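You operate a simulated robot arm through the tools that you are given. There is no shell and no other tool.

The job below is to be done with a simulated robot arm. You get a single attempt, and the scene is never put back.

TASK
Put the sealed white carton on the rollers, give it one label and send it down the lane.
Fine: shut the gate again; the other carton stays where it is, with no label.

It is judged by the outcome, as a careful person would: the job done as asked, and still so three seconds after it is handed in. It fails if anything else is knocked over, pushed out of place, dropped, spilled or broken.

THE ROBOT
A 6-joint arm with a three-finger gripper, fixed in place. Base frame: the origin is on the floor under the middle of its stand, x ahead of it, y to its left, z up. Units: mm, degrees, N and s.
It reaches about 1213 mm from its shoulder. Its first joint turns from -166.0 to 166.0 degrees. Payload 4.89 kg.
The tool frame sits at the grasp point between the pads (the TCP): z along the fingers, y along the line on which they close. The tips reach 30 mm beyond it. The gripper opens to 164 mm; its body begins 125 mm behind the TCP.
Orientation is that of the tool frame in the base frame, as a unit quaternion [x, y, z, w]. With the fingers straight down and closing along the base's y, the tool's x points along the base's -x, its y along +y and its z along -z.

THE INTERFACE
- The arm moves only by the tool play_rows. Its argument "targets" is a list of rows, each a list of 7 numbers: the shift along the tool's x, y, z in mm, then the turn, a rotation vector about the tool's x, y, z in degrees, then the opening, from 0 (shut) to 1 (fully open). In form: [[dx, dy, dz, ax, ay, az, gripper], ...]. A call has 1 to 20 rows; each row is the pose to reach, as a shift and turn from the pose commanded when the call began, along the tool's axes at that moment. A row lasts 0.2 s, in which the tool goes at most 50 mm and 8.6 degrees; a call with a longer step from one row to the next is refused whole, and so is a gripper value outside its range. Where a pose cannot be reached the arm comes as near as it can. A force on the tool above 60 N (or 10 N above the force at the start of the call, whichever is more), or a blocked arm, ends the call early, and 0.2 s more pass. Each finger travels about 108 mm/s and halts on what it meets, pressing with about 36 N; the grip force reading is that of the motor and also rises with nothing between the fingers. The clock runs only during rows and for 0.2 s after the last one: add rows that repeat a pose to give the fingers time. It gives the time, the measured TCP pose, the force on the tool (base axes), the opening and the grip force at its end, in the units of the frame above (readings bear some noise), with the torque about the TCP (base axes, N m) and any sound that the robot's microphone picked up, and new pictures: "pictures" is both (left out), scene, wrist or none.
- Cameras (640 x 400 px; columns grow to the right, rows downward): "scene" is fixed at [51, 649.5, 1541.3]; the picture's right is [-0.78, -0.63, 0.00], its down [-0.24, 0.29, -0.93] and it looks along [0.59, -0.72, -0.38] (base axes); focal length 324 px, centre (320, 200). "wrist" rides on the gripper at [76, -2, -152] in the tool frame; the picture's right is [0.02, 1.00, 0.00], its down [-0.88, 0.02, -0.47] and it looks along [-0.47, 0.01, 0.88] (tool axes); focal length 247 px, centre (320, 200). There is no depth. A picture from a camera that has moved, and an enlarged one, comes with that camera's place and axes in the base frame and with its lens.
- slide_trunk(by): moves the trunk up (or, below 0, down) by that many mm; the arm rides with it, the base frame stays. It gives what a move gives, with no picture.
- enlarge(camera, box): a new picture of the part [left, top, right, bottom] of that camera's present view, enlarged. It takes no simulated time.
- job_done(): hands the job in; it is judged then, once.

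Places have to be worked out from the pictures, the camera data and where the tool is seen. Open the gripper and draw the arm clear of the work before you hand the job in, unless the task says otherwise.

The tools are called after ">>>" as a command line: name --pt "numbers of a row" for each row, then --argument value for the rest, lists and objects as JSON in quotes. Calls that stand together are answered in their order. play_rows: Moves the arm, as the interface text tells. Its arguments: {"type":"object","properties":{"targets":{"type":"array","items":{"type":"array","items":{"type":"number"}}},"pictures":{"type":"string","enum":["both","scene","wrist","none"]}},"required":["targets"]} The other tools are called the same way: slide_trunk (by) moves the trunk up or down; enlarge (camera, box) takes an enlarged picture of a part of a camera's view; job_done () hands the job in.

At the start:

```text
t: 0.0
position: [518.4, -56.4, 1388.7]
ee_rot: [0.0, 1.0, 0.0, 0.0]
force: [-0.5, 0.0, 0.4]
torque: [-0.04, 0.0, 0.0]
width: 164.1
grip_force: 0.1
trunk travel left (down, up): [-225.0, 165.0]
```

scene: 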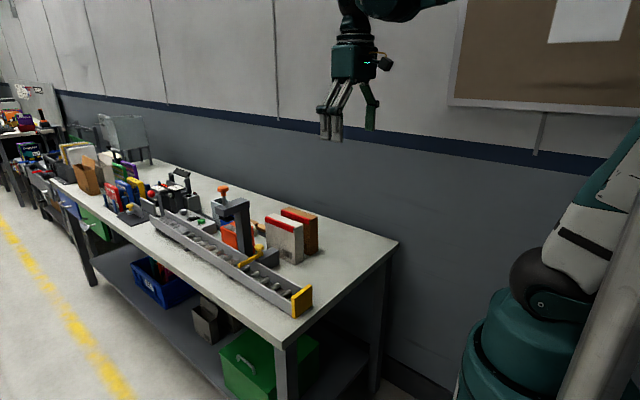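
wrist: 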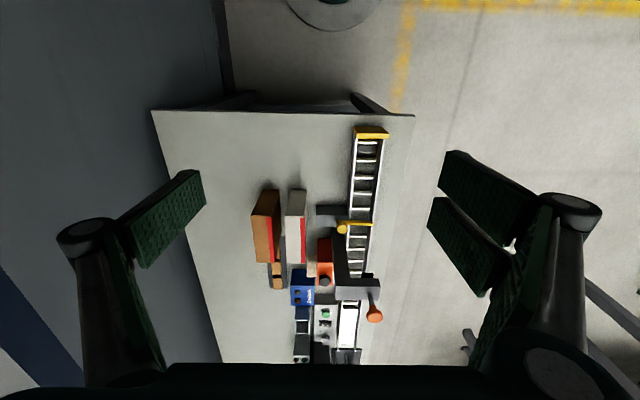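

The scene shows a bench with a roller lane, a stamp-like labeller, two cartons and a gate. I will look closer at these before moving.

>>> enlarge --camera "scene" --box '[140, 160, 340, 325]'

>>> enlarge --camera "wrist" --box '[220, 100, 440, 370]'

>>> enlarge --camera "scene" --box '[210, 180, 330, 270]'

>>> enlarge --camera "scene" --box '[100, 150, 220, 240]'

```text
2.42 times, centred on (240, 242) of scene
camera zoom: at [51.0, 649.5, 1541.3], right [-0.78, -0.63, 0.0], down [-0.24, 0.29, -0.93], along [0.59, -0.72, -0.38], focal length 785 px, centre (514, 97)
```

zoom: 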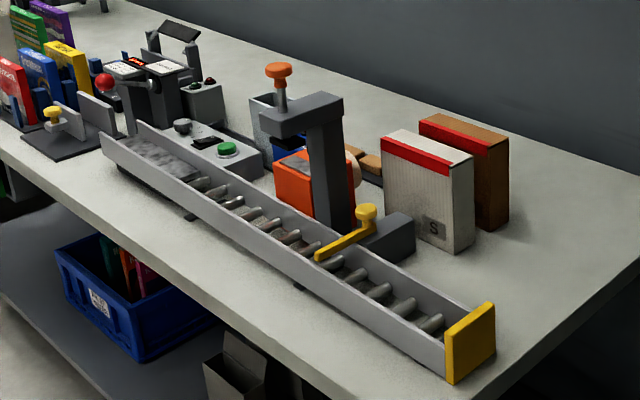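

```text
1.48 times, centred on (330, 235) of wrist
camera zoom: at [442.1, -59.6, 1540.1], right [-0.02, 1.0, 0.0], down [0.88, 0.02, 0.47], along [0.47, 0.01, -0.88], focal length 366 px, centre (305, 148)
```

zoom: 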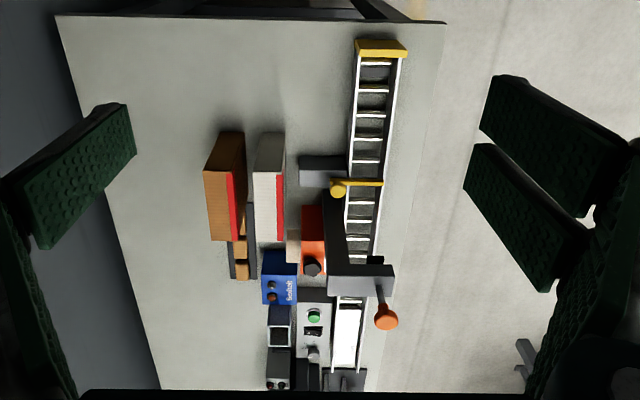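

```text
4.44 times, centred on (270, 225) of scene
camera zoom: at [51.0, 649.5, 1541.3], right [-0.78, -0.63, 0.0], down [-0.24, 0.29, -0.93], along [0.59, -0.72, -0.38], focal length 1440 px, centre (542, 89)
```

zoom: 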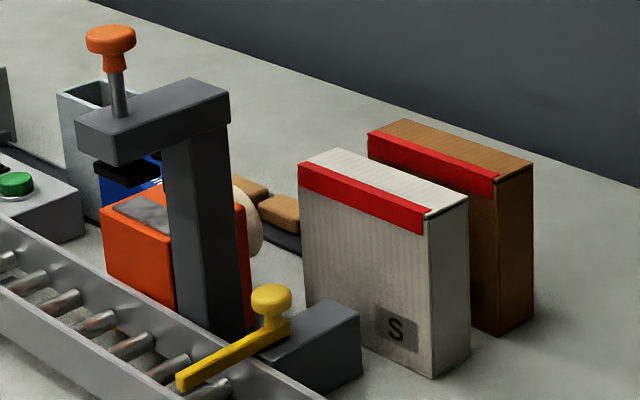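

```text
4.44 times, centred on (160, 195) of scene
camera zoom: at [51.0, 649.5, 1541.3], right [-0.78, -0.63, 0.0], down [-0.24, 0.29, -0.93], along [0.59, -0.72, -0.38], focal length 1440 px, centre (1031, 222)
```

zoom: 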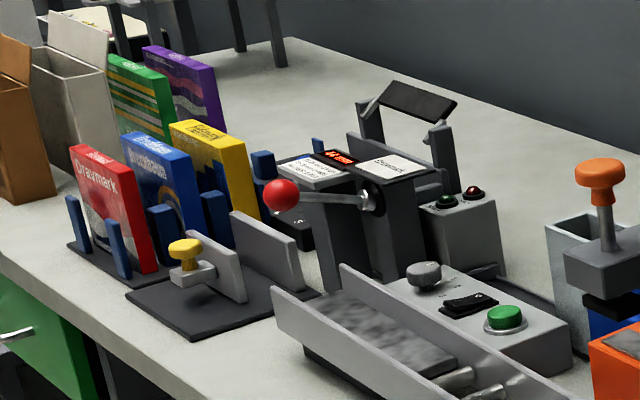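

Bench top seems to be at about z 850, the lane runs along x at y≈75, the white carton near x 783–938, y −142…−98. I'll zoom further on the gate, press, control box and lane ends.

>>> enlarge --camera "scene" --box '[180, 190, 244, 230]'

>>> enlarge --camera "scene" --box '[230, 235, 326, 325]'

>>> enlarge --camera "scene" --box '[140, 180, 236, 260]'

>>> enlarge --camera "wrist" --box '[270, 200, 400, 365]'

>>> enlarge --camera "scene" --box '[60, 130, 160, 215]'

>>> enlarge --camera "wrist" --box '[300, 110, 400, 220]'

```text
10.00 times, centred on (212, 210) of scene
camera zoom: at [51.0, 649.5, 1541.3], right [-0.78, -0.63, 0.0], down [-0.24, 0.29, -0.93], along [0.59, -0.72, -0.38], focal length 3240 px, centre (1400, 100)
```

zoom: 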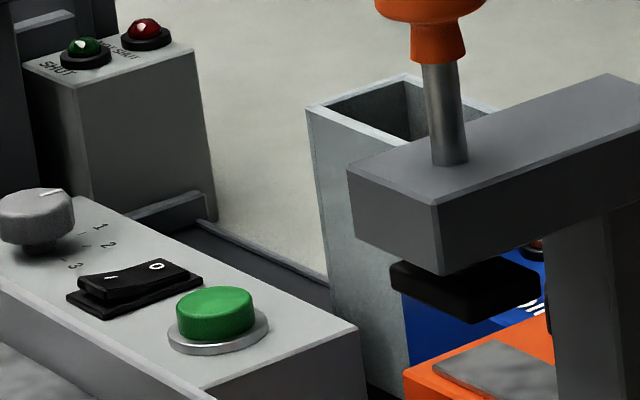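

```text
4.44 times, centred on (278, 280) of scene
camera zoom: at [51.0, 649.5, 1541.3], right [-0.78, -0.63, 0.0], down [-0.24, 0.29, -0.93], along [0.59, -0.72, -0.38], focal length 1440 px, centre (507, -156)
```

zoom: 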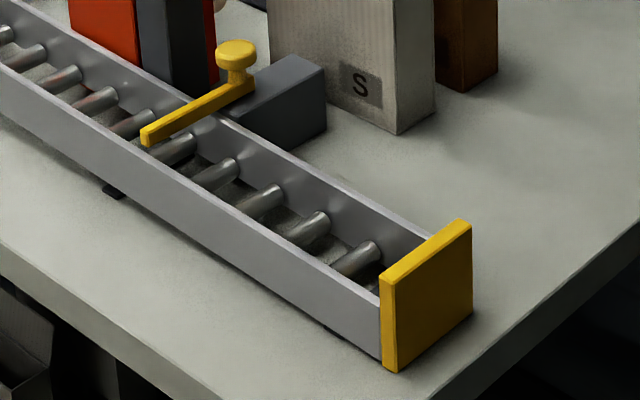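

```text
5.00 times, centred on (188, 220) of scene
camera zoom: at [51.0, 649.5, 1541.3], right [-0.78, -0.63, 0.0], down [-0.24, 0.29, -0.93], along [0.59, -0.72, -0.38], focal length 1620 px, centre (980, 100)
```

zoom: 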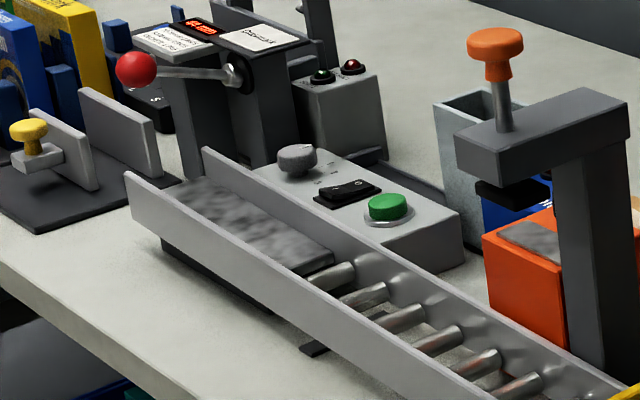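

```text
2.42 times, centred on (335, 282) of wrist
camera zoom: at [442.1, -59.6, 1540.1], right [-0.02, 1.0, 0.0], down [0.88, 0.02, 0.47], along [0.47, 0.01, -0.88], focal length 599 px, centre (284, 0)
```

zoom: 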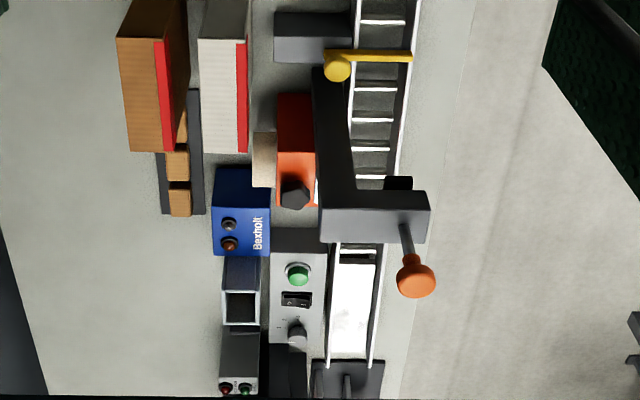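

```text
4.71 times, centred on (110, 172) of scene
camera zoom: at [51.0, 649.5, 1541.3], right [-0.78, -0.63, 0.0], down [-0.24, 0.29, -0.93], along [0.59, -0.72, -0.38], focal length 1525 px, centre (1308, 329)
```

zoom: 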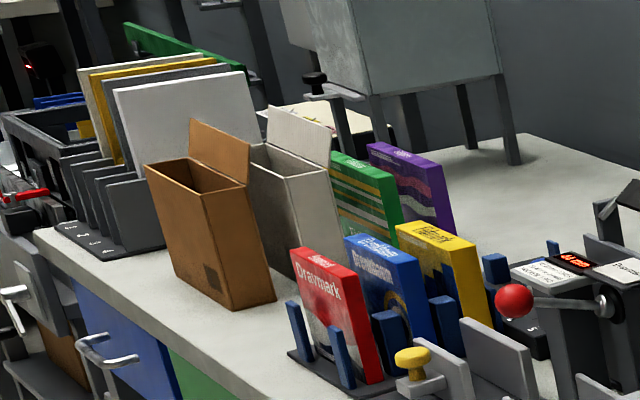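

```text
3.64 times, centred on (350, 165) of wrist
camera zoom: at [442.1, -59.6, 1540.1], right [-0.02, 1.0, 0.0], down [0.88, 0.02, 0.47], along [0.47, 0.01, -0.88], focal length 898 px, centre (211, 327)
```

zoom: 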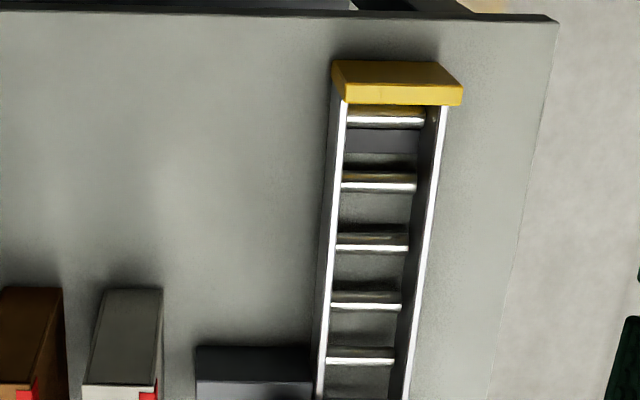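

The lane seems to slope down towards the yellow end stop near the robot, with the gate at x≈850 and the press at x≈930. I'll move the open gripper forward, well above everything, to get a closer wrist view of the gate and press.

>>> play_rows --pt "-30 7 20 0 0 0 1" --pt "-60 14 40 0 0 0 1" --pt "-90 21 60 0 0 0 1" --pt "-120 28 80 0 0 0 1" --pt "-150 35 100 0 0 0 1" --pt "-150 35 100 0 0 0 1"

```text
t: 1.4
position: [668.2, -20.8, 1288.4]
ee_rot: [0.001, 1.0, -0.001, 0.0]
force: [0.8, 0.8, -0.7]
torque: [0.02, 0.21, -0.02]
width: 164.0
grip_force: 0.1
trunk travel left (down, up): [-225.0, 165.0]
camera wrist: at [592.0, -24.1, 1440.0], right [-0.02, 1.0, 0.0], down [0.88, 0.02, 0.47], along [0.47, 0.01, -0.88], focal length 247 px, centre (320, 200)
```

scene: 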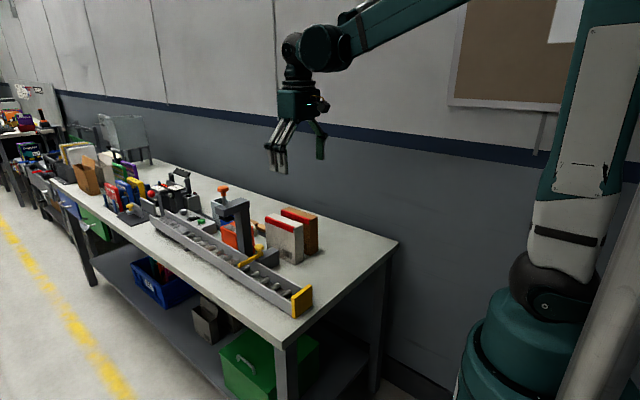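
wrist: 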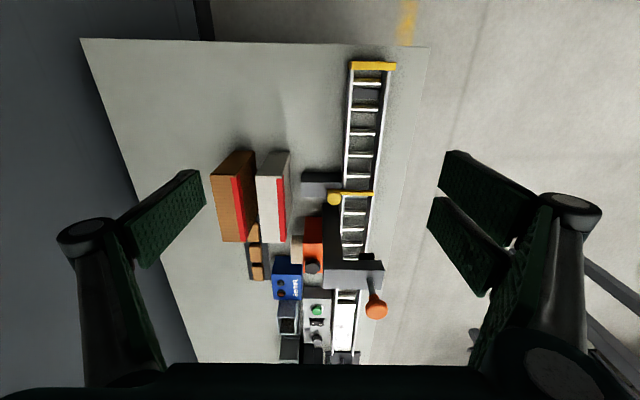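

Now I zoom in on the new wrist view to refine the gate, carton and press geometry, and on the gripper fingers in the scene view.

>>> enlarge --camera "wrist" --box '[280, 150, 400, 250]'

>>> enlarge --camera "wrist" --box '[200, 140, 320, 260]'

>>> enlarge --camera "wrist" --box '[260, 230, 400, 370]'

>>> enlarge --camera "scene" --box '[250, 70, 350, 190]'

>>> enlarge --camera "wrist" --box '[40, 130, 640, 400]'

>>> enlarge --camera "wrist" --box '[330, 50, 410, 130]'

```text
4.00 times, centred on (340, 200) of wrist
camera zoom: at [592.0, -24.1, 1440.0], right [-0.02, 1.0, 0.0], down [0.88, 0.02, 0.47], along [0.47, 0.01, -0.88], focal length 988 px, centre (240, 200)
```

zoom: 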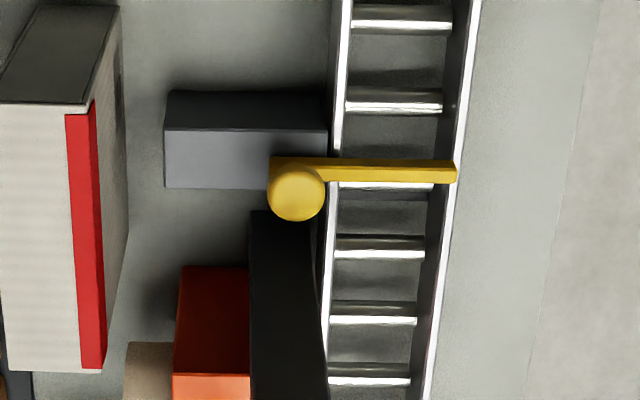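

```text
3.33 times, centred on (260, 200) of wrist
camera zoom: at [592.0, -24.1, 1440.0], right [-0.02, 1.0, 0.0], down [0.88, 0.02, 0.47], along [0.47, 0.01, -0.88], focal length 823 px, centre (520, 200)
```

zoom: 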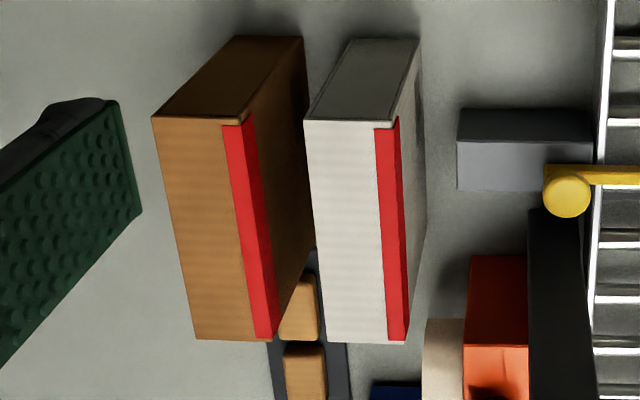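

```text
2.86 times, centred on (330, 300) of wrist
camera zoom: at [592.0, -24.1, 1440.0], right [-0.02, 1.0, 0.0], down [0.88, 0.02, 0.47], along [0.47, 0.01, -0.88], focal length 706 px, centre (291, -86)
```

zoom: 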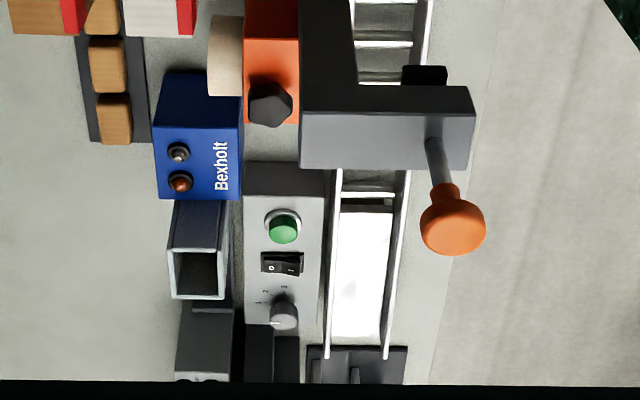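

```text
3.33 times, centred on (300, 130) of scene
camera zoom: at [51.0, 649.5, 1541.3], right [-0.78, -0.63, 0.0], down [-0.24, 0.29, -0.93], along [0.59, -0.72, -0.38], focal length 1080 px, centre (387, 433)
```

zoom: 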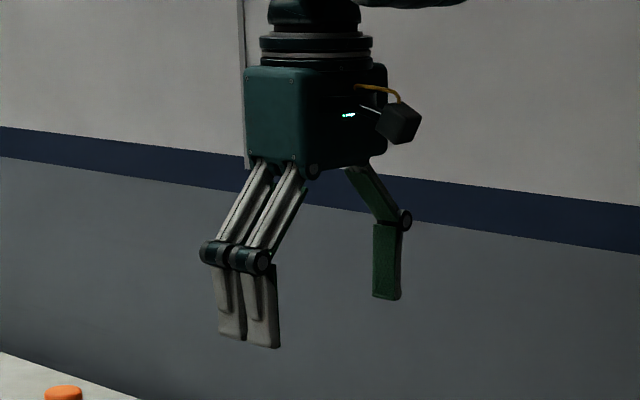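

```text
1.07 times, centred on (340, 265) of wrist (not enlarged: the box is as wide or as high as the picture)
camera zoom: at [592.0, -24.1, 1440.0], right [-0.02, 1.0, 0.0], down [0.88, 0.02, 0.47], along [0.47, 0.01, -0.88], focal length 263 px, centre (299, 131)
```

zoom: 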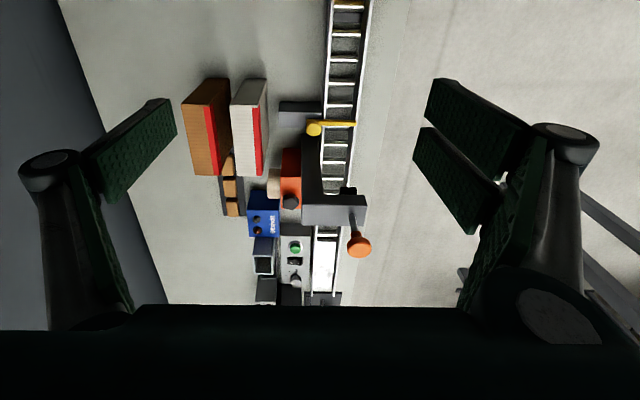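

```text
5.00 times, centred on (370, 90) of wrist
camera zoom: at [592.0, -24.1, 1440.0], right [-0.02, 1.0, 0.0], down [0.88, 0.02, 0.47], along [0.47, 0.01, -0.88], focal length 1235 px, centre (70, 750)
```

zoom: 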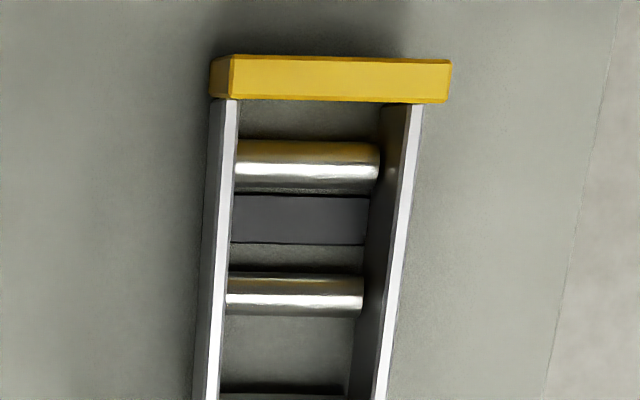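

The white sealed carton measures about 157 × 50 × 157 mm, centred near (852, −117), with a gap of roughly 35 mm to the brown one. I'll move above it with the gripper partly closed and check alignment.

>>> play_rows --pt "-30 -16 20 0 0 0 0.9" --pt "-61 -32 40 0 0 0 0.8" --pt "-92 -48 60 0 0 0 0.7" --pt "-123 -64 85 0 0 0 0.6" --pt "-154 -80 110 0 0 0 0.5" --pt "-184 -96 138 0 0 0 0.45" --pt "-184 -96 138 0 0 0 0.45"

```text
t: 3.0
position: [852.8, -117.7, 1150.2]
ee_rot: [0.001, 1.0, -0.001, 0.0]
force: [0.4, -0.9, 0.0]
torque: [0.03, 0.17, -0.01]
width: 73.7
grip_force: 0.0
trunk travel left (down, up): [-225.0, 165.0]
camera wrist: at [776.8, -119.8, 1301.8], right [-0.02, 1.0, 0.0], down [0.88, 0.02, 0.47], along [0.47, 0.01, -0.88], focal length 247 px, centre (320, 200)
```

scene: 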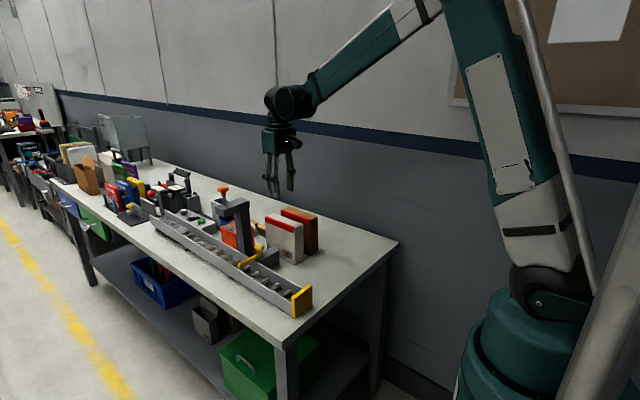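
wrist: 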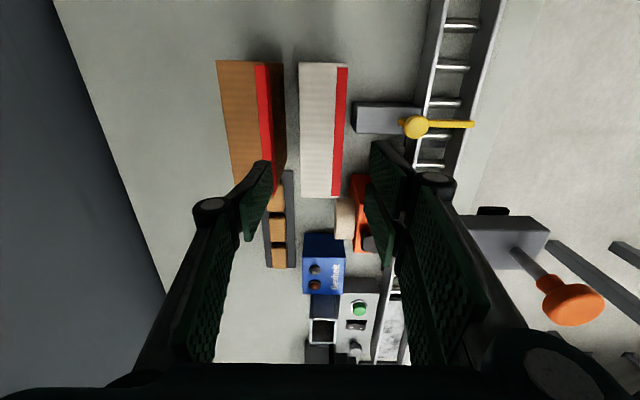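

Gripper opening reads 74 mm at 0.45; the carton's centre line looks about 2 mm to +y of the tool. I zoom to check finger thickness against the gap.

>>> enlarge --camera "wrist" --box '[180, 50, 460, 260]'

>>> enlarge --camera "scene" --box '[240, 110, 330, 270]'

>>> enlarge --camera "wrist" --box '[280, 180, 420, 370]'

>>> enlarge --camera "wrist" --box '[390, 90, 510, 180]'

```text
1.90 times, centred on (320, 155) of wrist
camera zoom: at [776.8, -119.8, 1301.8], right [-0.02, 1.0, 0.0], down [0.88, 0.02, 0.47], along [0.47, 0.01, -0.88], focal length 470 px, centre (320, 286)
```

zoom: 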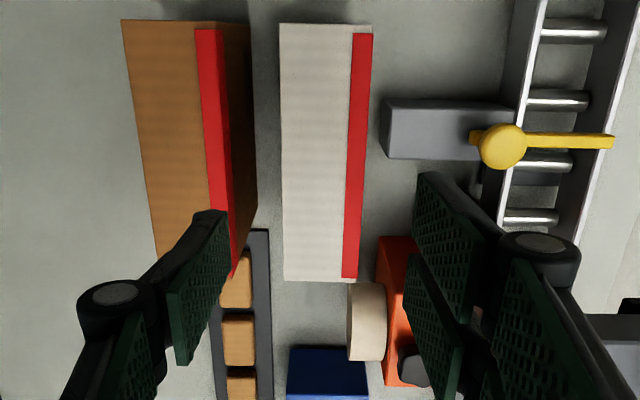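

```text
2.50 times, centred on (285, 190) of scene
camera zoom: at [51.0, 649.5, 1541.3], right [-0.78, -0.63, 0.0], down [-0.24, 0.29, -0.93], along [0.59, -0.72, -0.38], focal length 810 px, centre (408, 225)
```

zoom: 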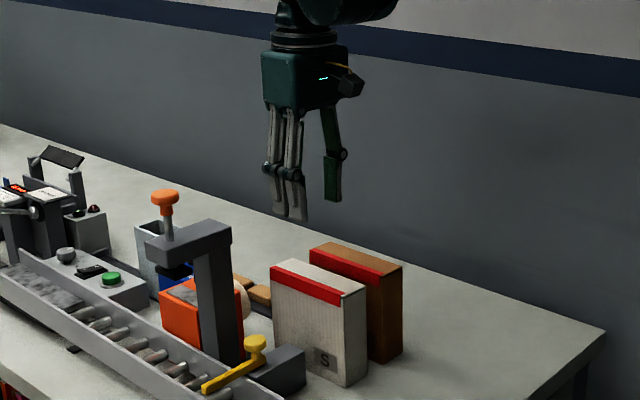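

```text
2.11 times, centred on (350, 275) of wrist
camera zoom: at [776.8, -119.8, 1301.8], right [-0.02, 1.0, 0.0], down [0.88, 0.02, 0.47], along [0.47, 0.01, -0.88], focal length 520 px, centre (257, 42)
```

zoom: 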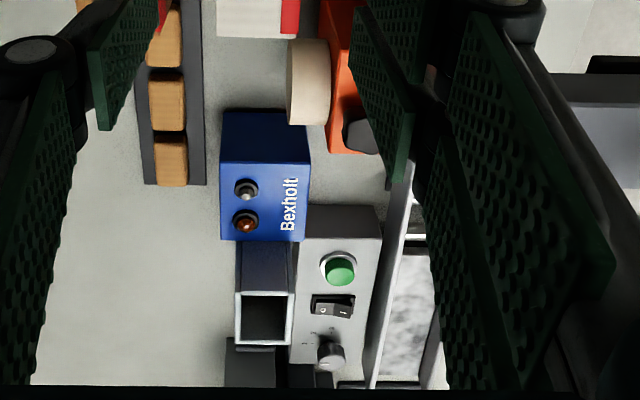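

```text
4.44 times, centred on (450, 135) of wrist
camera zoom: at [776.8, -119.8, 1301.8], right [-0.02, 1.0, 0.0], down [0.88, 0.02, 0.47], along [0.47, 0.01, -0.88], focal length 1098 px, centre (-258, 489)
```

zoom: 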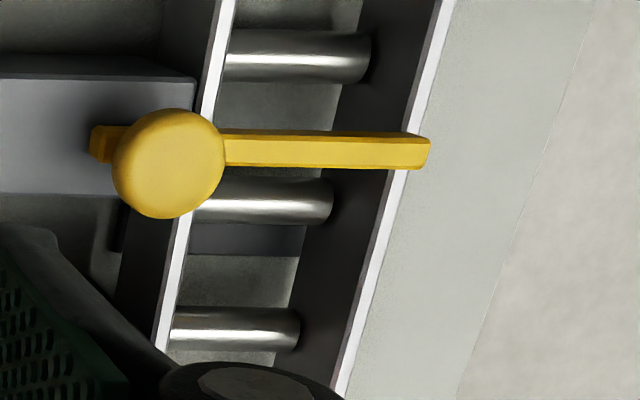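

Finger pads are about 14 mm thick and knuckles sit ~42 mm above the TCP, so I'll grip about 20 mm below the carton's top to stay above the brown carton with the knuckles. First I lower to just above the carton for a check, opening 0.40.

>>> play_rows --pt "1 2 30 0 0 0 0.4" --pt "1 2 60 0 0 0 0.4" --pt "1 2 90 0 0 0 0.4" --pt "1 2 98 0 0 0 0.4" --pt "1 2 98 0 0 0 0.4"

```text
t: 4.2
position: [851.6, -112.8, 1051.8]
ee_rot: [0.0, 1.0, 0.0, 0.001]
force: [0.6, 0.6, -0.1]
torque: [0.0, 0.03, -0.01]
width: 65.9
grip_force: 0.1
trunk travel left (down, up): [-225.0, 165.0]
camera wrist: at [775.8, -117.3, 1203.6], right [-0.02, 1.0, 0.0], down [0.88, 0.02, 0.47], along [0.47, 0.01, -0.88], focal length 247 px, centre (320, 200)
```

scene: 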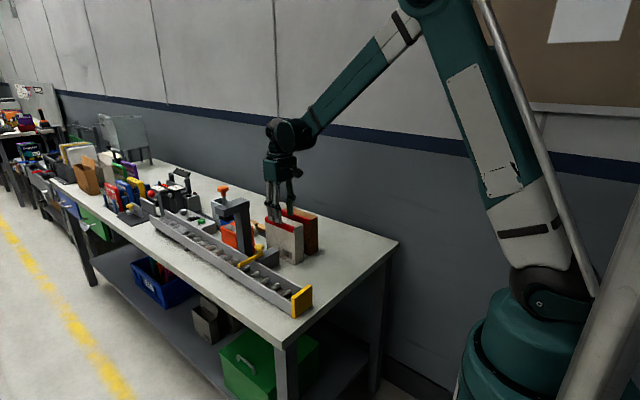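
wrist: 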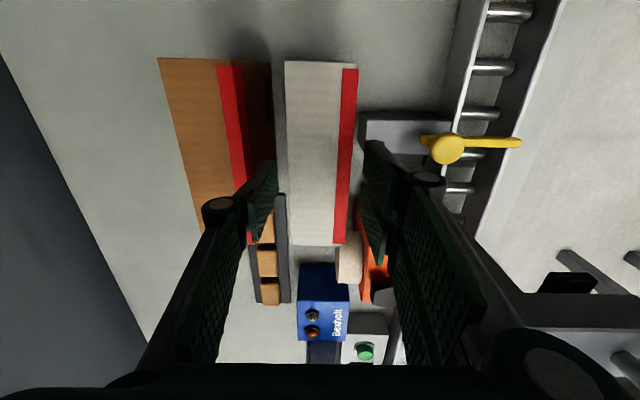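

Tips are just above the carton top. I zoom to check the clearances on each side of the carton.

>>> enlarge --camera "wrist" --box '[230, 130, 410, 260]'

>>> enlarge --camera "scene" --box '[240, 140, 340, 270]'

```text
3.08 times, centred on (320, 195) of wrist
camera zoom: at [775.8, -117.3, 1203.6], right [-0.02, 1.0, 0.0], down [0.88, 0.02, 0.47], along [0.47, 0.01, -0.88], focal length 760 px, centre (320, 215)
```

zoom: 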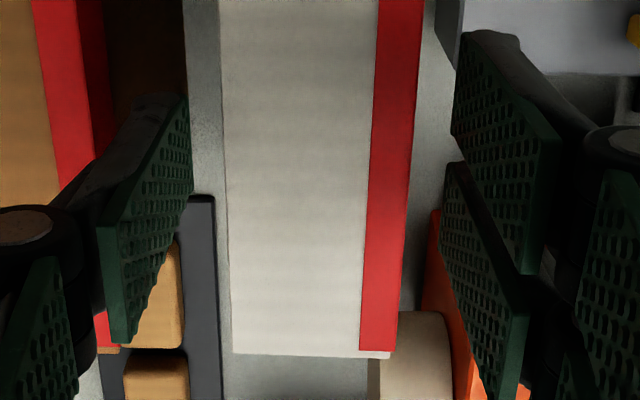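

```text
3.08 times, centred on (290, 205) of scene
camera zoom: at [51.0, 649.5, 1541.3], right [-0.78, -0.63, 0.0], down [-0.24, 0.29, -0.93], along [0.59, -0.72, -0.38], focal length 997 px, centre (412, 185)
```

zoom: 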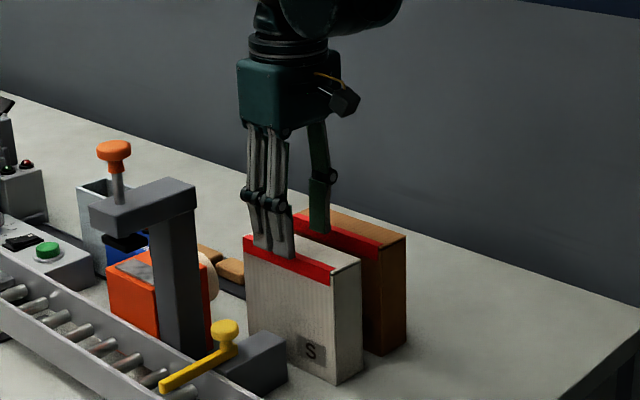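

Both sides look clear and symmetric (about 8 mm each side), so I descend 62 mm to the grip height.

>>> play_rows --pt "0 0 20 0 0 0 0.4" --pt "0 0 40 0 0 0 0.4" --pt "0 0 55 0 0 0 0.4" --pt "0 0 62 0 0 0 0.4" --pt "0 0 62 0 0 0 0.4"

```text
t: 5.4
position: [852.4, -115.1, 990.5]
ee_rot: [0.0, 1.0, -0.001, 0.0]
force: [0.1, 0.5, -1.0]
torque: [-0.02, 0.03, -0.01]
width: 65.5
grip_force: 0.1
trunk travel left (down, up): [-225.0, 165.0]
camera wrist: at [775.7, -118.3, 1142.1], right [-0.02, 1.0, 0.0], down [0.88, 0.02, 0.47], along [0.47, 0.01, -0.88], focal length 247 px, centre (320, 200)
```

scene: 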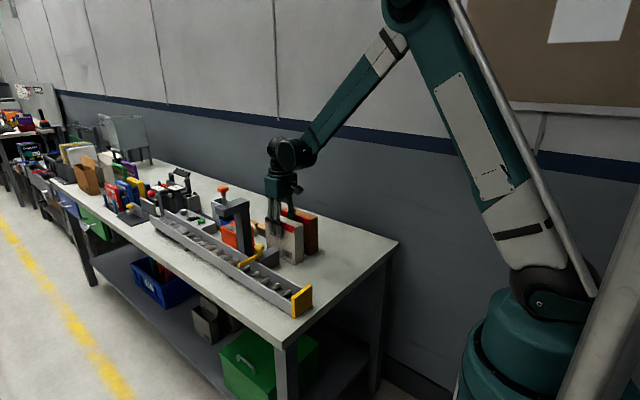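
wrist: 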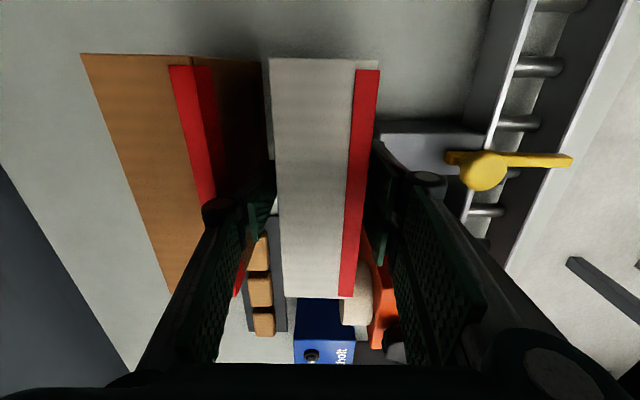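

The fingers straddle the carton without contact force. Now I close the gripper gently on it in place.

>>> play_rows --pt "0 0 0 0 0 0 0.35" --pt "0 0 0 0 0 0 0.3" --pt "0 0 0 0 0 0 0.25" --pt "0 0 0 0 0 0 0.2" --pt "0 0 0 0 0 0 0.2"

```text
t: 6.6
position: [852.6, -114.4, 990.5]
ee_rot: [0.0, 1.0, 0.0, 0.0]
force: [1.0, -0.7, -0.5]
torque: [-0.01, -0.01, -0.02]
width: 49.1
grip_force: 35.7
trunk travel left (down, up): [-225.0, 165.0]
camera wrist: at [775.7, -118.3, 1142.2], right [-0.02, 1.0, 0.0], down [0.88, 0.02, 0.47], along [0.47, 0.01, -0.88], focal length 247 px, centre (320, 200)
```

scene: 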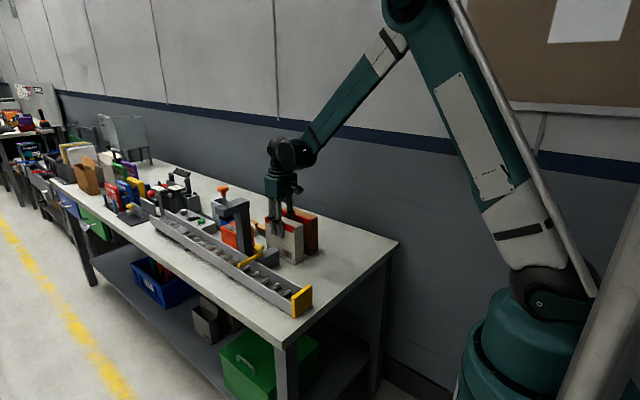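
wrist: 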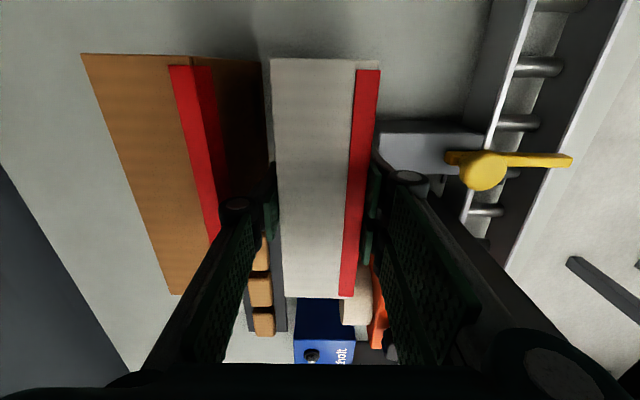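

The carton is gripped (49 mm thick, 36 N). I lift it straight up 60 mm and check that it holds.

>>> play_rows --pt "0 0 -5 0 0 0 0.2" --pt "0 0 -15 0 0 0 0.2" --pt "0 0 -30 0 0 0 0.2" --pt "0 0 -45 0 0 0 0.2" --pt "0 0 -60 0 0 0 0.2" --pt "0 0 -60 0 0 0 0.2"

```text
t: 8.0
position: [853.5, -113.7, 1051.2]
ee_rot: [0.001, 1.0, 0.0, 0.0]
force: [0.2, -0.5, -0.9]
torque: [-0.01, -0.04, 0.02]
width: 49.0
grip_force: 36.0
trunk travel left (down, up): [-225.0, 165.0]
camera wrist: at [775.8, -118.7, 1202.8], right [-0.02, 1.0, 0.0], down [0.88, 0.02, 0.47], along [0.47, 0.01, -0.88], focal length 247 px, centre (320, 200)
```

scene: 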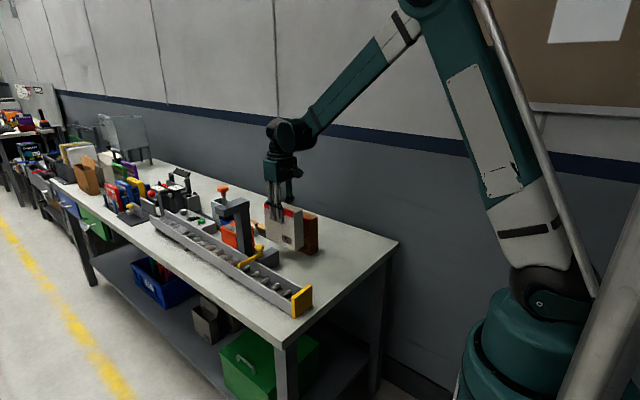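
wrist: 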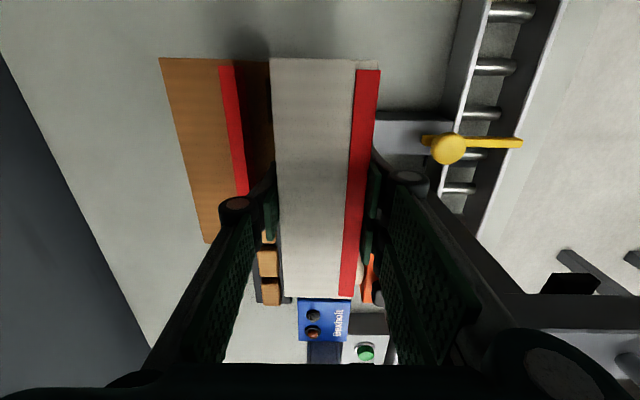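

The carton follows, hanging straight. I continue up 200 mm so that its bottom (~1115) clears everything on the bench.

>>> play_rows --pt "0 0 -20 0 0 0 0.2" --pt "0 0 -50 0 0 0 0.2" --pt "0 0 -80 0 0 0 0.2" --pt "0 0 -110 0 0 0 0.2" --pt "0 0 -140 0 0 0 0.2" --pt "0 0 -170 0 0 0 0.2" --pt "0 0 -190 0 0 0 0.2" --pt "0 0 -200 0 0 0 0.2" --pt "0 0 -200 0 0 0 0.2"

```text
t: 10.0
position: [851.5, -117.0, 1251.3]
ee_rot: [0.0, 1.0, 0.0, 0.0]
force: [0.6, 0.2, -0.2]
torque: [0.02, 0.02, -0.05]
width: 49.3
grip_force: 35.2
trunk travel left (down, up): [-225.0, 165.0]
camera wrist: at [775.5, -119.8, 1402.7], right [-0.02, 1.0, 0.0], down [0.88, 0.02, 0.47], along [0.47, 0.01, -0.88], focal length 247 px, centre (320, 200)
```

scene: 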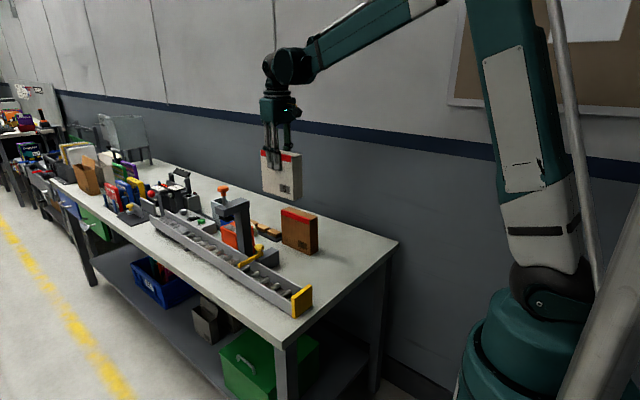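
wrist: 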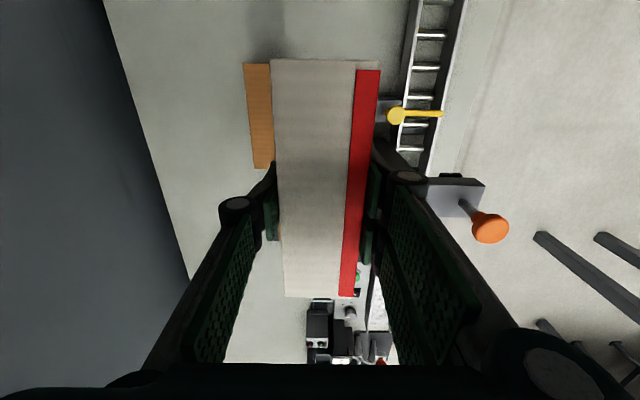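

Now I move +x by 220 mm at this height, staying at y≈−117, beyond the press in x.

>>> play_rows --pt "-15 0 0 0 0 0 0.2" --pt "-45 0 0 0 0 0 0.2" --pt "-75 0 0 0 0 0 0.2" --pt "-105 0 0 0 0 0 0.2" --pt "-135 0 0 0 0 0 0.2" --pt "-165 0 0 0 0 0 0.2" --pt "-195 0 0 0 0 0 0.2" --pt "-212 0 0 0 0 0 0.2" --pt "-220 0 0 0 0 0 0.2" --pt "-220 0 0 0 0 0 0.2"

```text
t: 12.2
position: [1069.9, -115.3, 1250.6]
ee_rot: [0.0, 1.0, 0.0, -0.001]
force: [0.4, 0.0, -0.5]
torque: [-0.02, 0.03, 0.01]
width: 48.8
grip_force: 36.0
trunk travel left (down, up): [-225.0, 165.0]
camera wrist: at [994.3, -118.1, 1401.9], right [-0.02, 1.0, 0.0], down [0.88, 0.02, 0.47], along [0.47, 0.01, -0.88], focal length 247 px, centre (320, 200)
```

scene: 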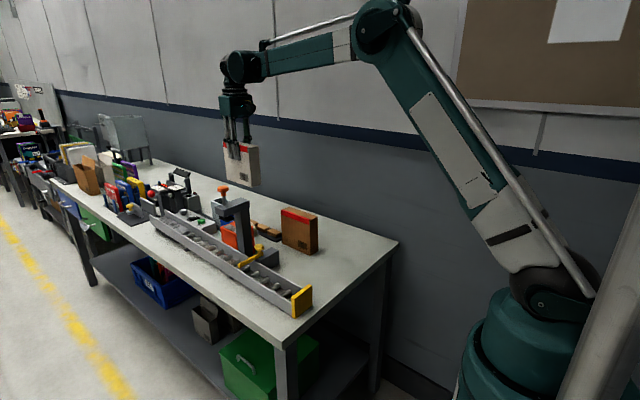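
wrist: 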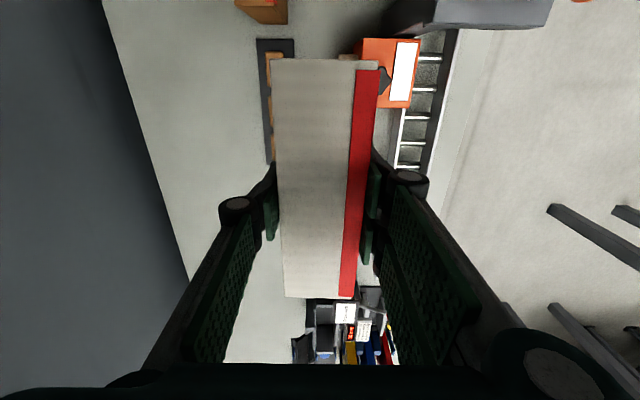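

The arm reaches here fine. Next I move +y by 188 mm to bring the carton over the lane, still high.

>>> play_rows --pt "0 15 0 0 0 0 0.2" --pt "0 45 0 0 0 0 0.2" --pt "0 75 0 0 0 0 0.2" --pt "0 105 0 0 0 0 0.2" --pt "0 135 0 0 0 0 0.2" --pt "0 165 0 0 0 0 0.2" --pt "0 182 0 0 0 0 0.2" --pt "0 188 0 0 0 0 0.2" --pt "0 188 0 0 0 0 0.2"

```text
t: 14.2
position: [1071.6, 74.5, 1251.4]
ee_rot: [0.0, 1.0, 0.0, 0.0]
force: [0.1, 0.3, -0.4]
torque: [0.02, -0.02, 0.02]
width: 49.2
grip_force: 36.2
trunk travel left (down, up): [-225.0, 165.0]
camera wrist: at [995.1, 69.3, 1402.0], right [-0.02, 1.0, 0.0], down [0.88, 0.02, 0.47], along [0.47, 0.01, -0.88], focal length 247 px, centre (320, 200)
```

scene: 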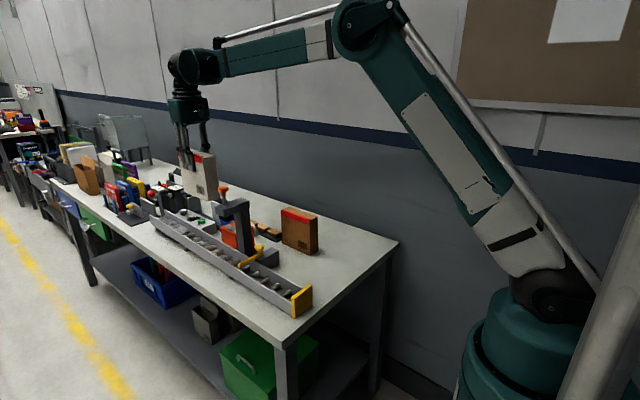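
wrist: 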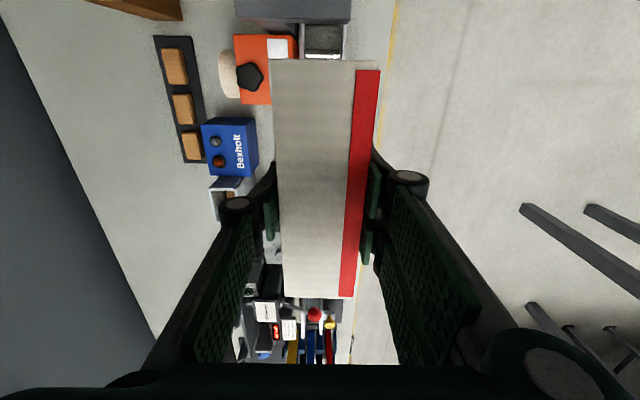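

The carton is over the lane. I zoom into both views to find the rails relative to the carton.

>>> enlarge --camera "wrist" --box '[260, 0, 400, 100]'

>>> enlarge --camera "scene" --box '[140, 140, 260, 260]'

>>> enlarge --camera "wrist" --box '[240, 270, 380, 370]'

```text
4.00 times, centred on (330, 50) of wrist
camera zoom: at [995.1, 69.3, 1402.0], right [-0.02, 1.0, 0.0], down [0.88, 0.02, 0.47], along [0.47, 0.01, -0.88], focal length 988 px, centre (280, 800)
```

zoom: 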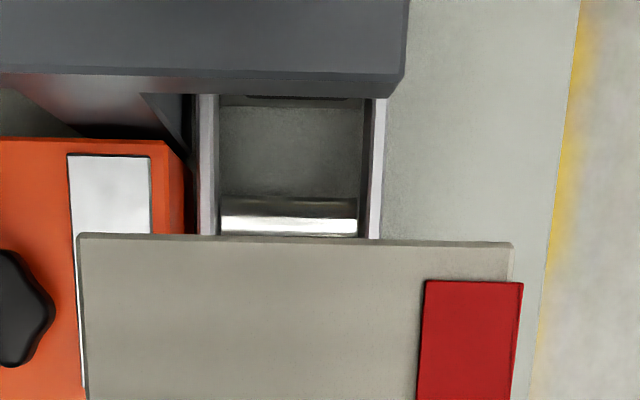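

```text
3.33 times, centred on (200, 200) of scene
camera zoom: at [51.0, 649.5, 1541.3], right [-0.78, -0.63, 0.0], down [-0.24, 0.29, -0.93], along [0.59, -0.72, -0.38], focal length 1080 px, centre (720, 200)
```

zoom: 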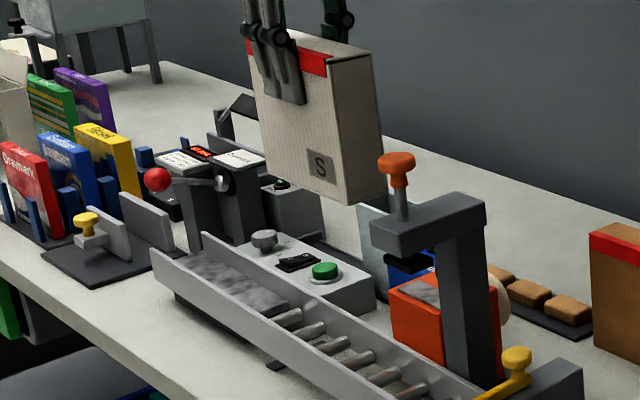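

```text
4.00 times, centred on (310, 320) of wrist
camera zoom: at [995.1, 69.3, 1402.0], right [-0.02, 1.0, 0.0], down [0.88, 0.02, 0.47], along [0.47, 0.01, -0.88], focal length 988 px, centre (360, -280)
```

zoom: 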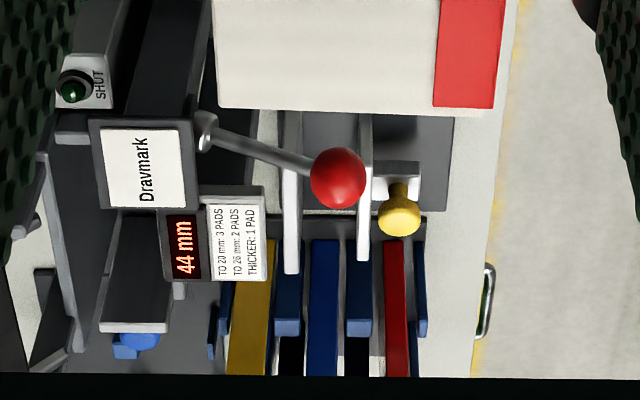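

From the rails and rollers the lane's centre is at y≈73 (inner width ~65 mm), and the carton is at y≈71. I lower to about 40 mm above the rails while shifting slightly (+x 14 for press clearance, +y 1.5) and tilt 2° to match the lane's slope.

>>> play_rows --pt "-7 1 15 0 -0.5 0 0.2" --pt "-14 1.5 45 0 -1 0 0.2" --pt "-14 1.5 75 0 -1.5 0 0.2" --pt "-14 1.5 105 0 -2 0 0.2" --pt "-14 1.5 130 0 -2 0 0.2" --pt "-14 1.5 145 0 -2 0 0.2" --pt "-14 1.5 150 0 -2 0 0.2" --pt "-14 1.5 150 0 -2 0 0.2"

```text
t: 16.0
position: [1085.7, 75.3, 1101.0]
ee_rot: [-0.001, 1.0, 0.0, 0.018]
force: [0.3, -0.9, -0.4]
torque: [-0.02, 0.0, -0.02]
width: 49.0
grip_force: 35.5
trunk travel left (down, up): [-225.0, 165.0]
camera wrist: at [1004.8, 71.8, 1249.5], right [-0.02, 1.0, 0.0], down [0.86, 0.02, 0.5], along [0.5, 0.01, -0.86], focal length 247 px, centre (320, 200)
```

scene: 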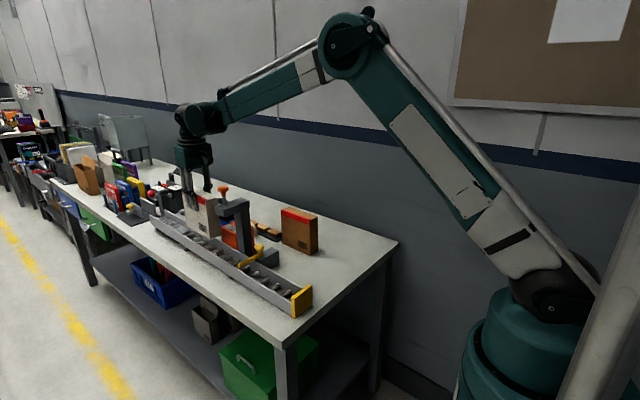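
wrist: 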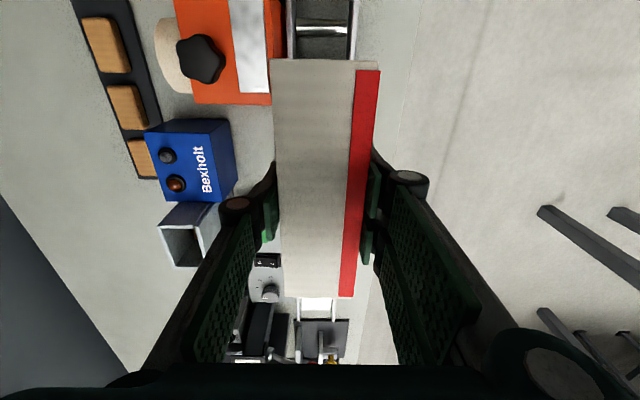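

Now about 40 mm above the rails. I zoom to check lateral alignment and slope match.

>>> enlarge --camera "wrist" --box '[250, 0, 400, 80]'

>>> enlarge --camera "scene" --box '[160, 170, 260, 260]'

>>> enlarge --camera "wrist" --box '[270, 280, 370, 360]'

```text
4.27 times, centred on (325, 40) of wrist
camera zoom: at [1004.8, 71.8, 1249.5], right [-0.02, 1.0, 0.0], down [0.86, 0.02, 0.5], along [0.5, 0.01, -0.86], focal length 1054 px, centre (299, 883)
```

zoom: 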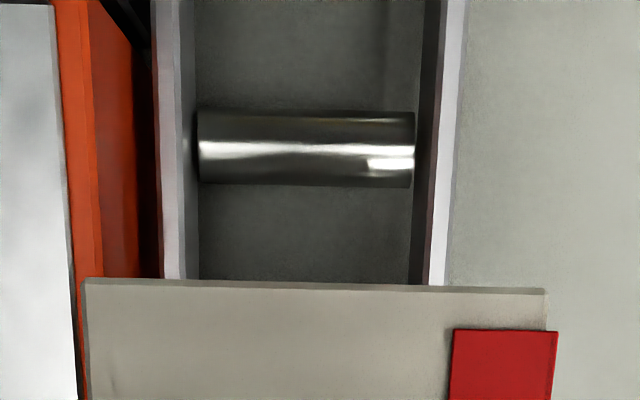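

```text
4.44 times, centred on (210, 215) of scene
camera zoom: at [51.0, 649.5, 1541.3], right [-0.78, -0.63, 0.0], down [-0.24, 0.29, -0.93], along [0.59, -0.72, -0.38], focal length 1440 px, centre (809, 133)
```

zoom: 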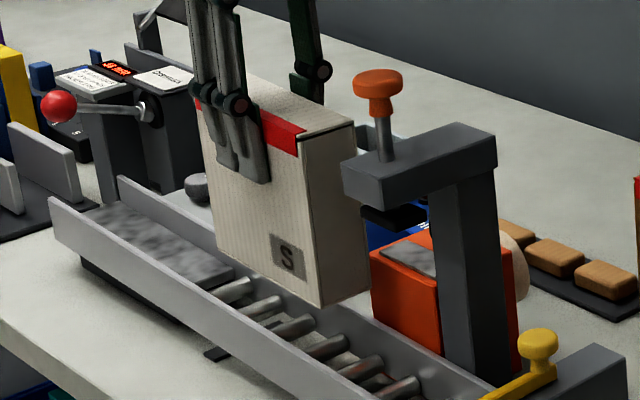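

```text
5.00 times, centred on (320, 320) of wrist
camera zoom: at [1004.8, 71.8, 1249.5], right [-0.02, 1.0, 0.0], down [0.86, 0.02, 0.5], along [0.5, 0.01, -0.86], focal length 1235 px, centre (320, -400)
```

zoom: 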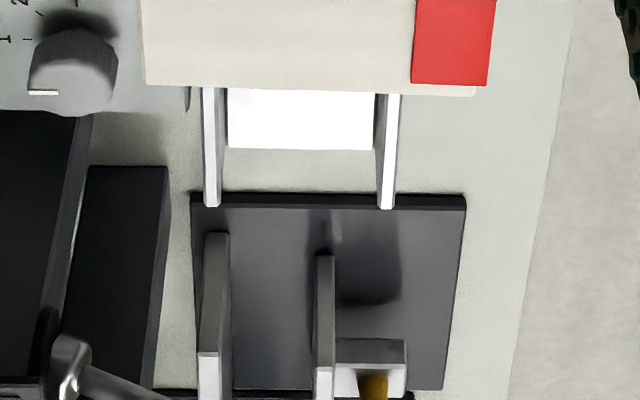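

The carton and lane centres agree within about 1 mm at both ends. The roller tops look to be near z≈890, so I lower 55 mm first, then feel for contact in small steps.

>>> play_rows --pt "0 0 15 0 0 0 0.2" --pt "0 0 30 0 0 0 0.2" --pt "0 0 45 0 0 0 0.2" --pt "0 0 55 0 0 0 0.2" --pt "0 0 55 0 0 0 0.2"

```text
t: 17.2
position: [1087.9, 74.7, 1044.1]
ee_rot: [0.0, 1.0, 0.0, 0.018]
force: [0.4, 0.4, -0.4]
torque: [-0.03, 0.0, -0.01]
width: 48.9
grip_force: 36.0
trunk travel left (down, up): [-225.0, 165.0]
camera wrist: at [1006.4, 71.6, 1193.5], right [-0.02, 1.0, 0.0], down [0.86, 0.02, 0.5], along [0.5, 0.01, -0.86], focal length 247 px, centre (320, 200)
```

scene: 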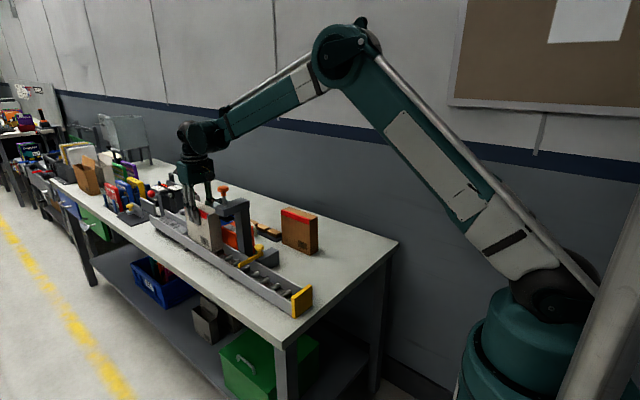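
wrist: 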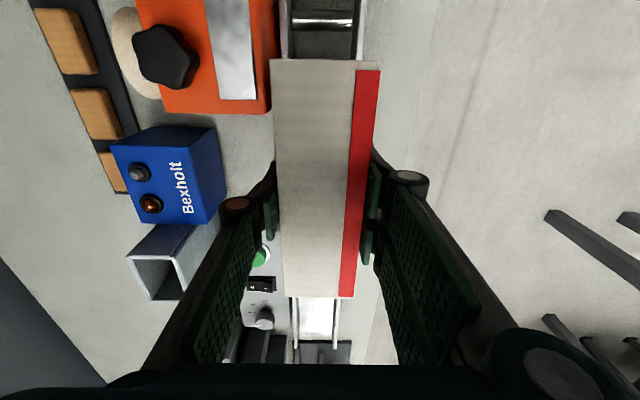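

No contact yet; the carton bottom is between the rails. I continue down in small steps.

>>> play_rows --pt "0 0 4 0 0 0 0.2" --pt "0 0 8 0 0 0 0.2" --pt "0 0 11 0 0 0 0.2" --pictures "scene"

>>> enlarge --camera "scene" --box '[170, 190, 260, 260]'

```text
t: 18.0
position: [1088.7, 74.9, 1033.4]
ee_rot: [0.0, 1.0, 0.0, 0.017]
force: [-0.4, -0.3, 0.0]
torque: [-0.02, -0.03, 0.0]
width: 49.2
grip_force: 35.8
trunk travel left (down, up): [-225.0, 165.0]
```

scene: 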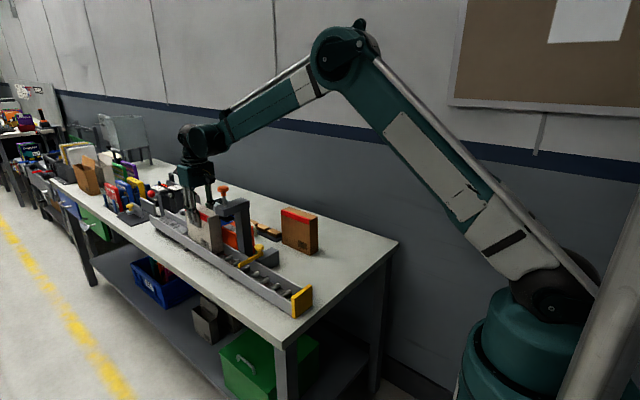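

```text
5.71 times, centred on (215, 225) of scene
camera zoom: at [51.0, 649.5, 1541.3], right [-0.78, -0.63, 0.0], down [-0.24, 0.29, -0.93], along [0.59, -0.72, -0.38], focal length 1851 px, centre (920, 57)
```

zoom: 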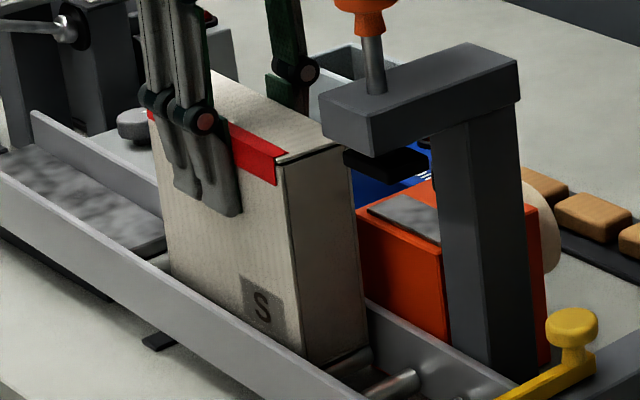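

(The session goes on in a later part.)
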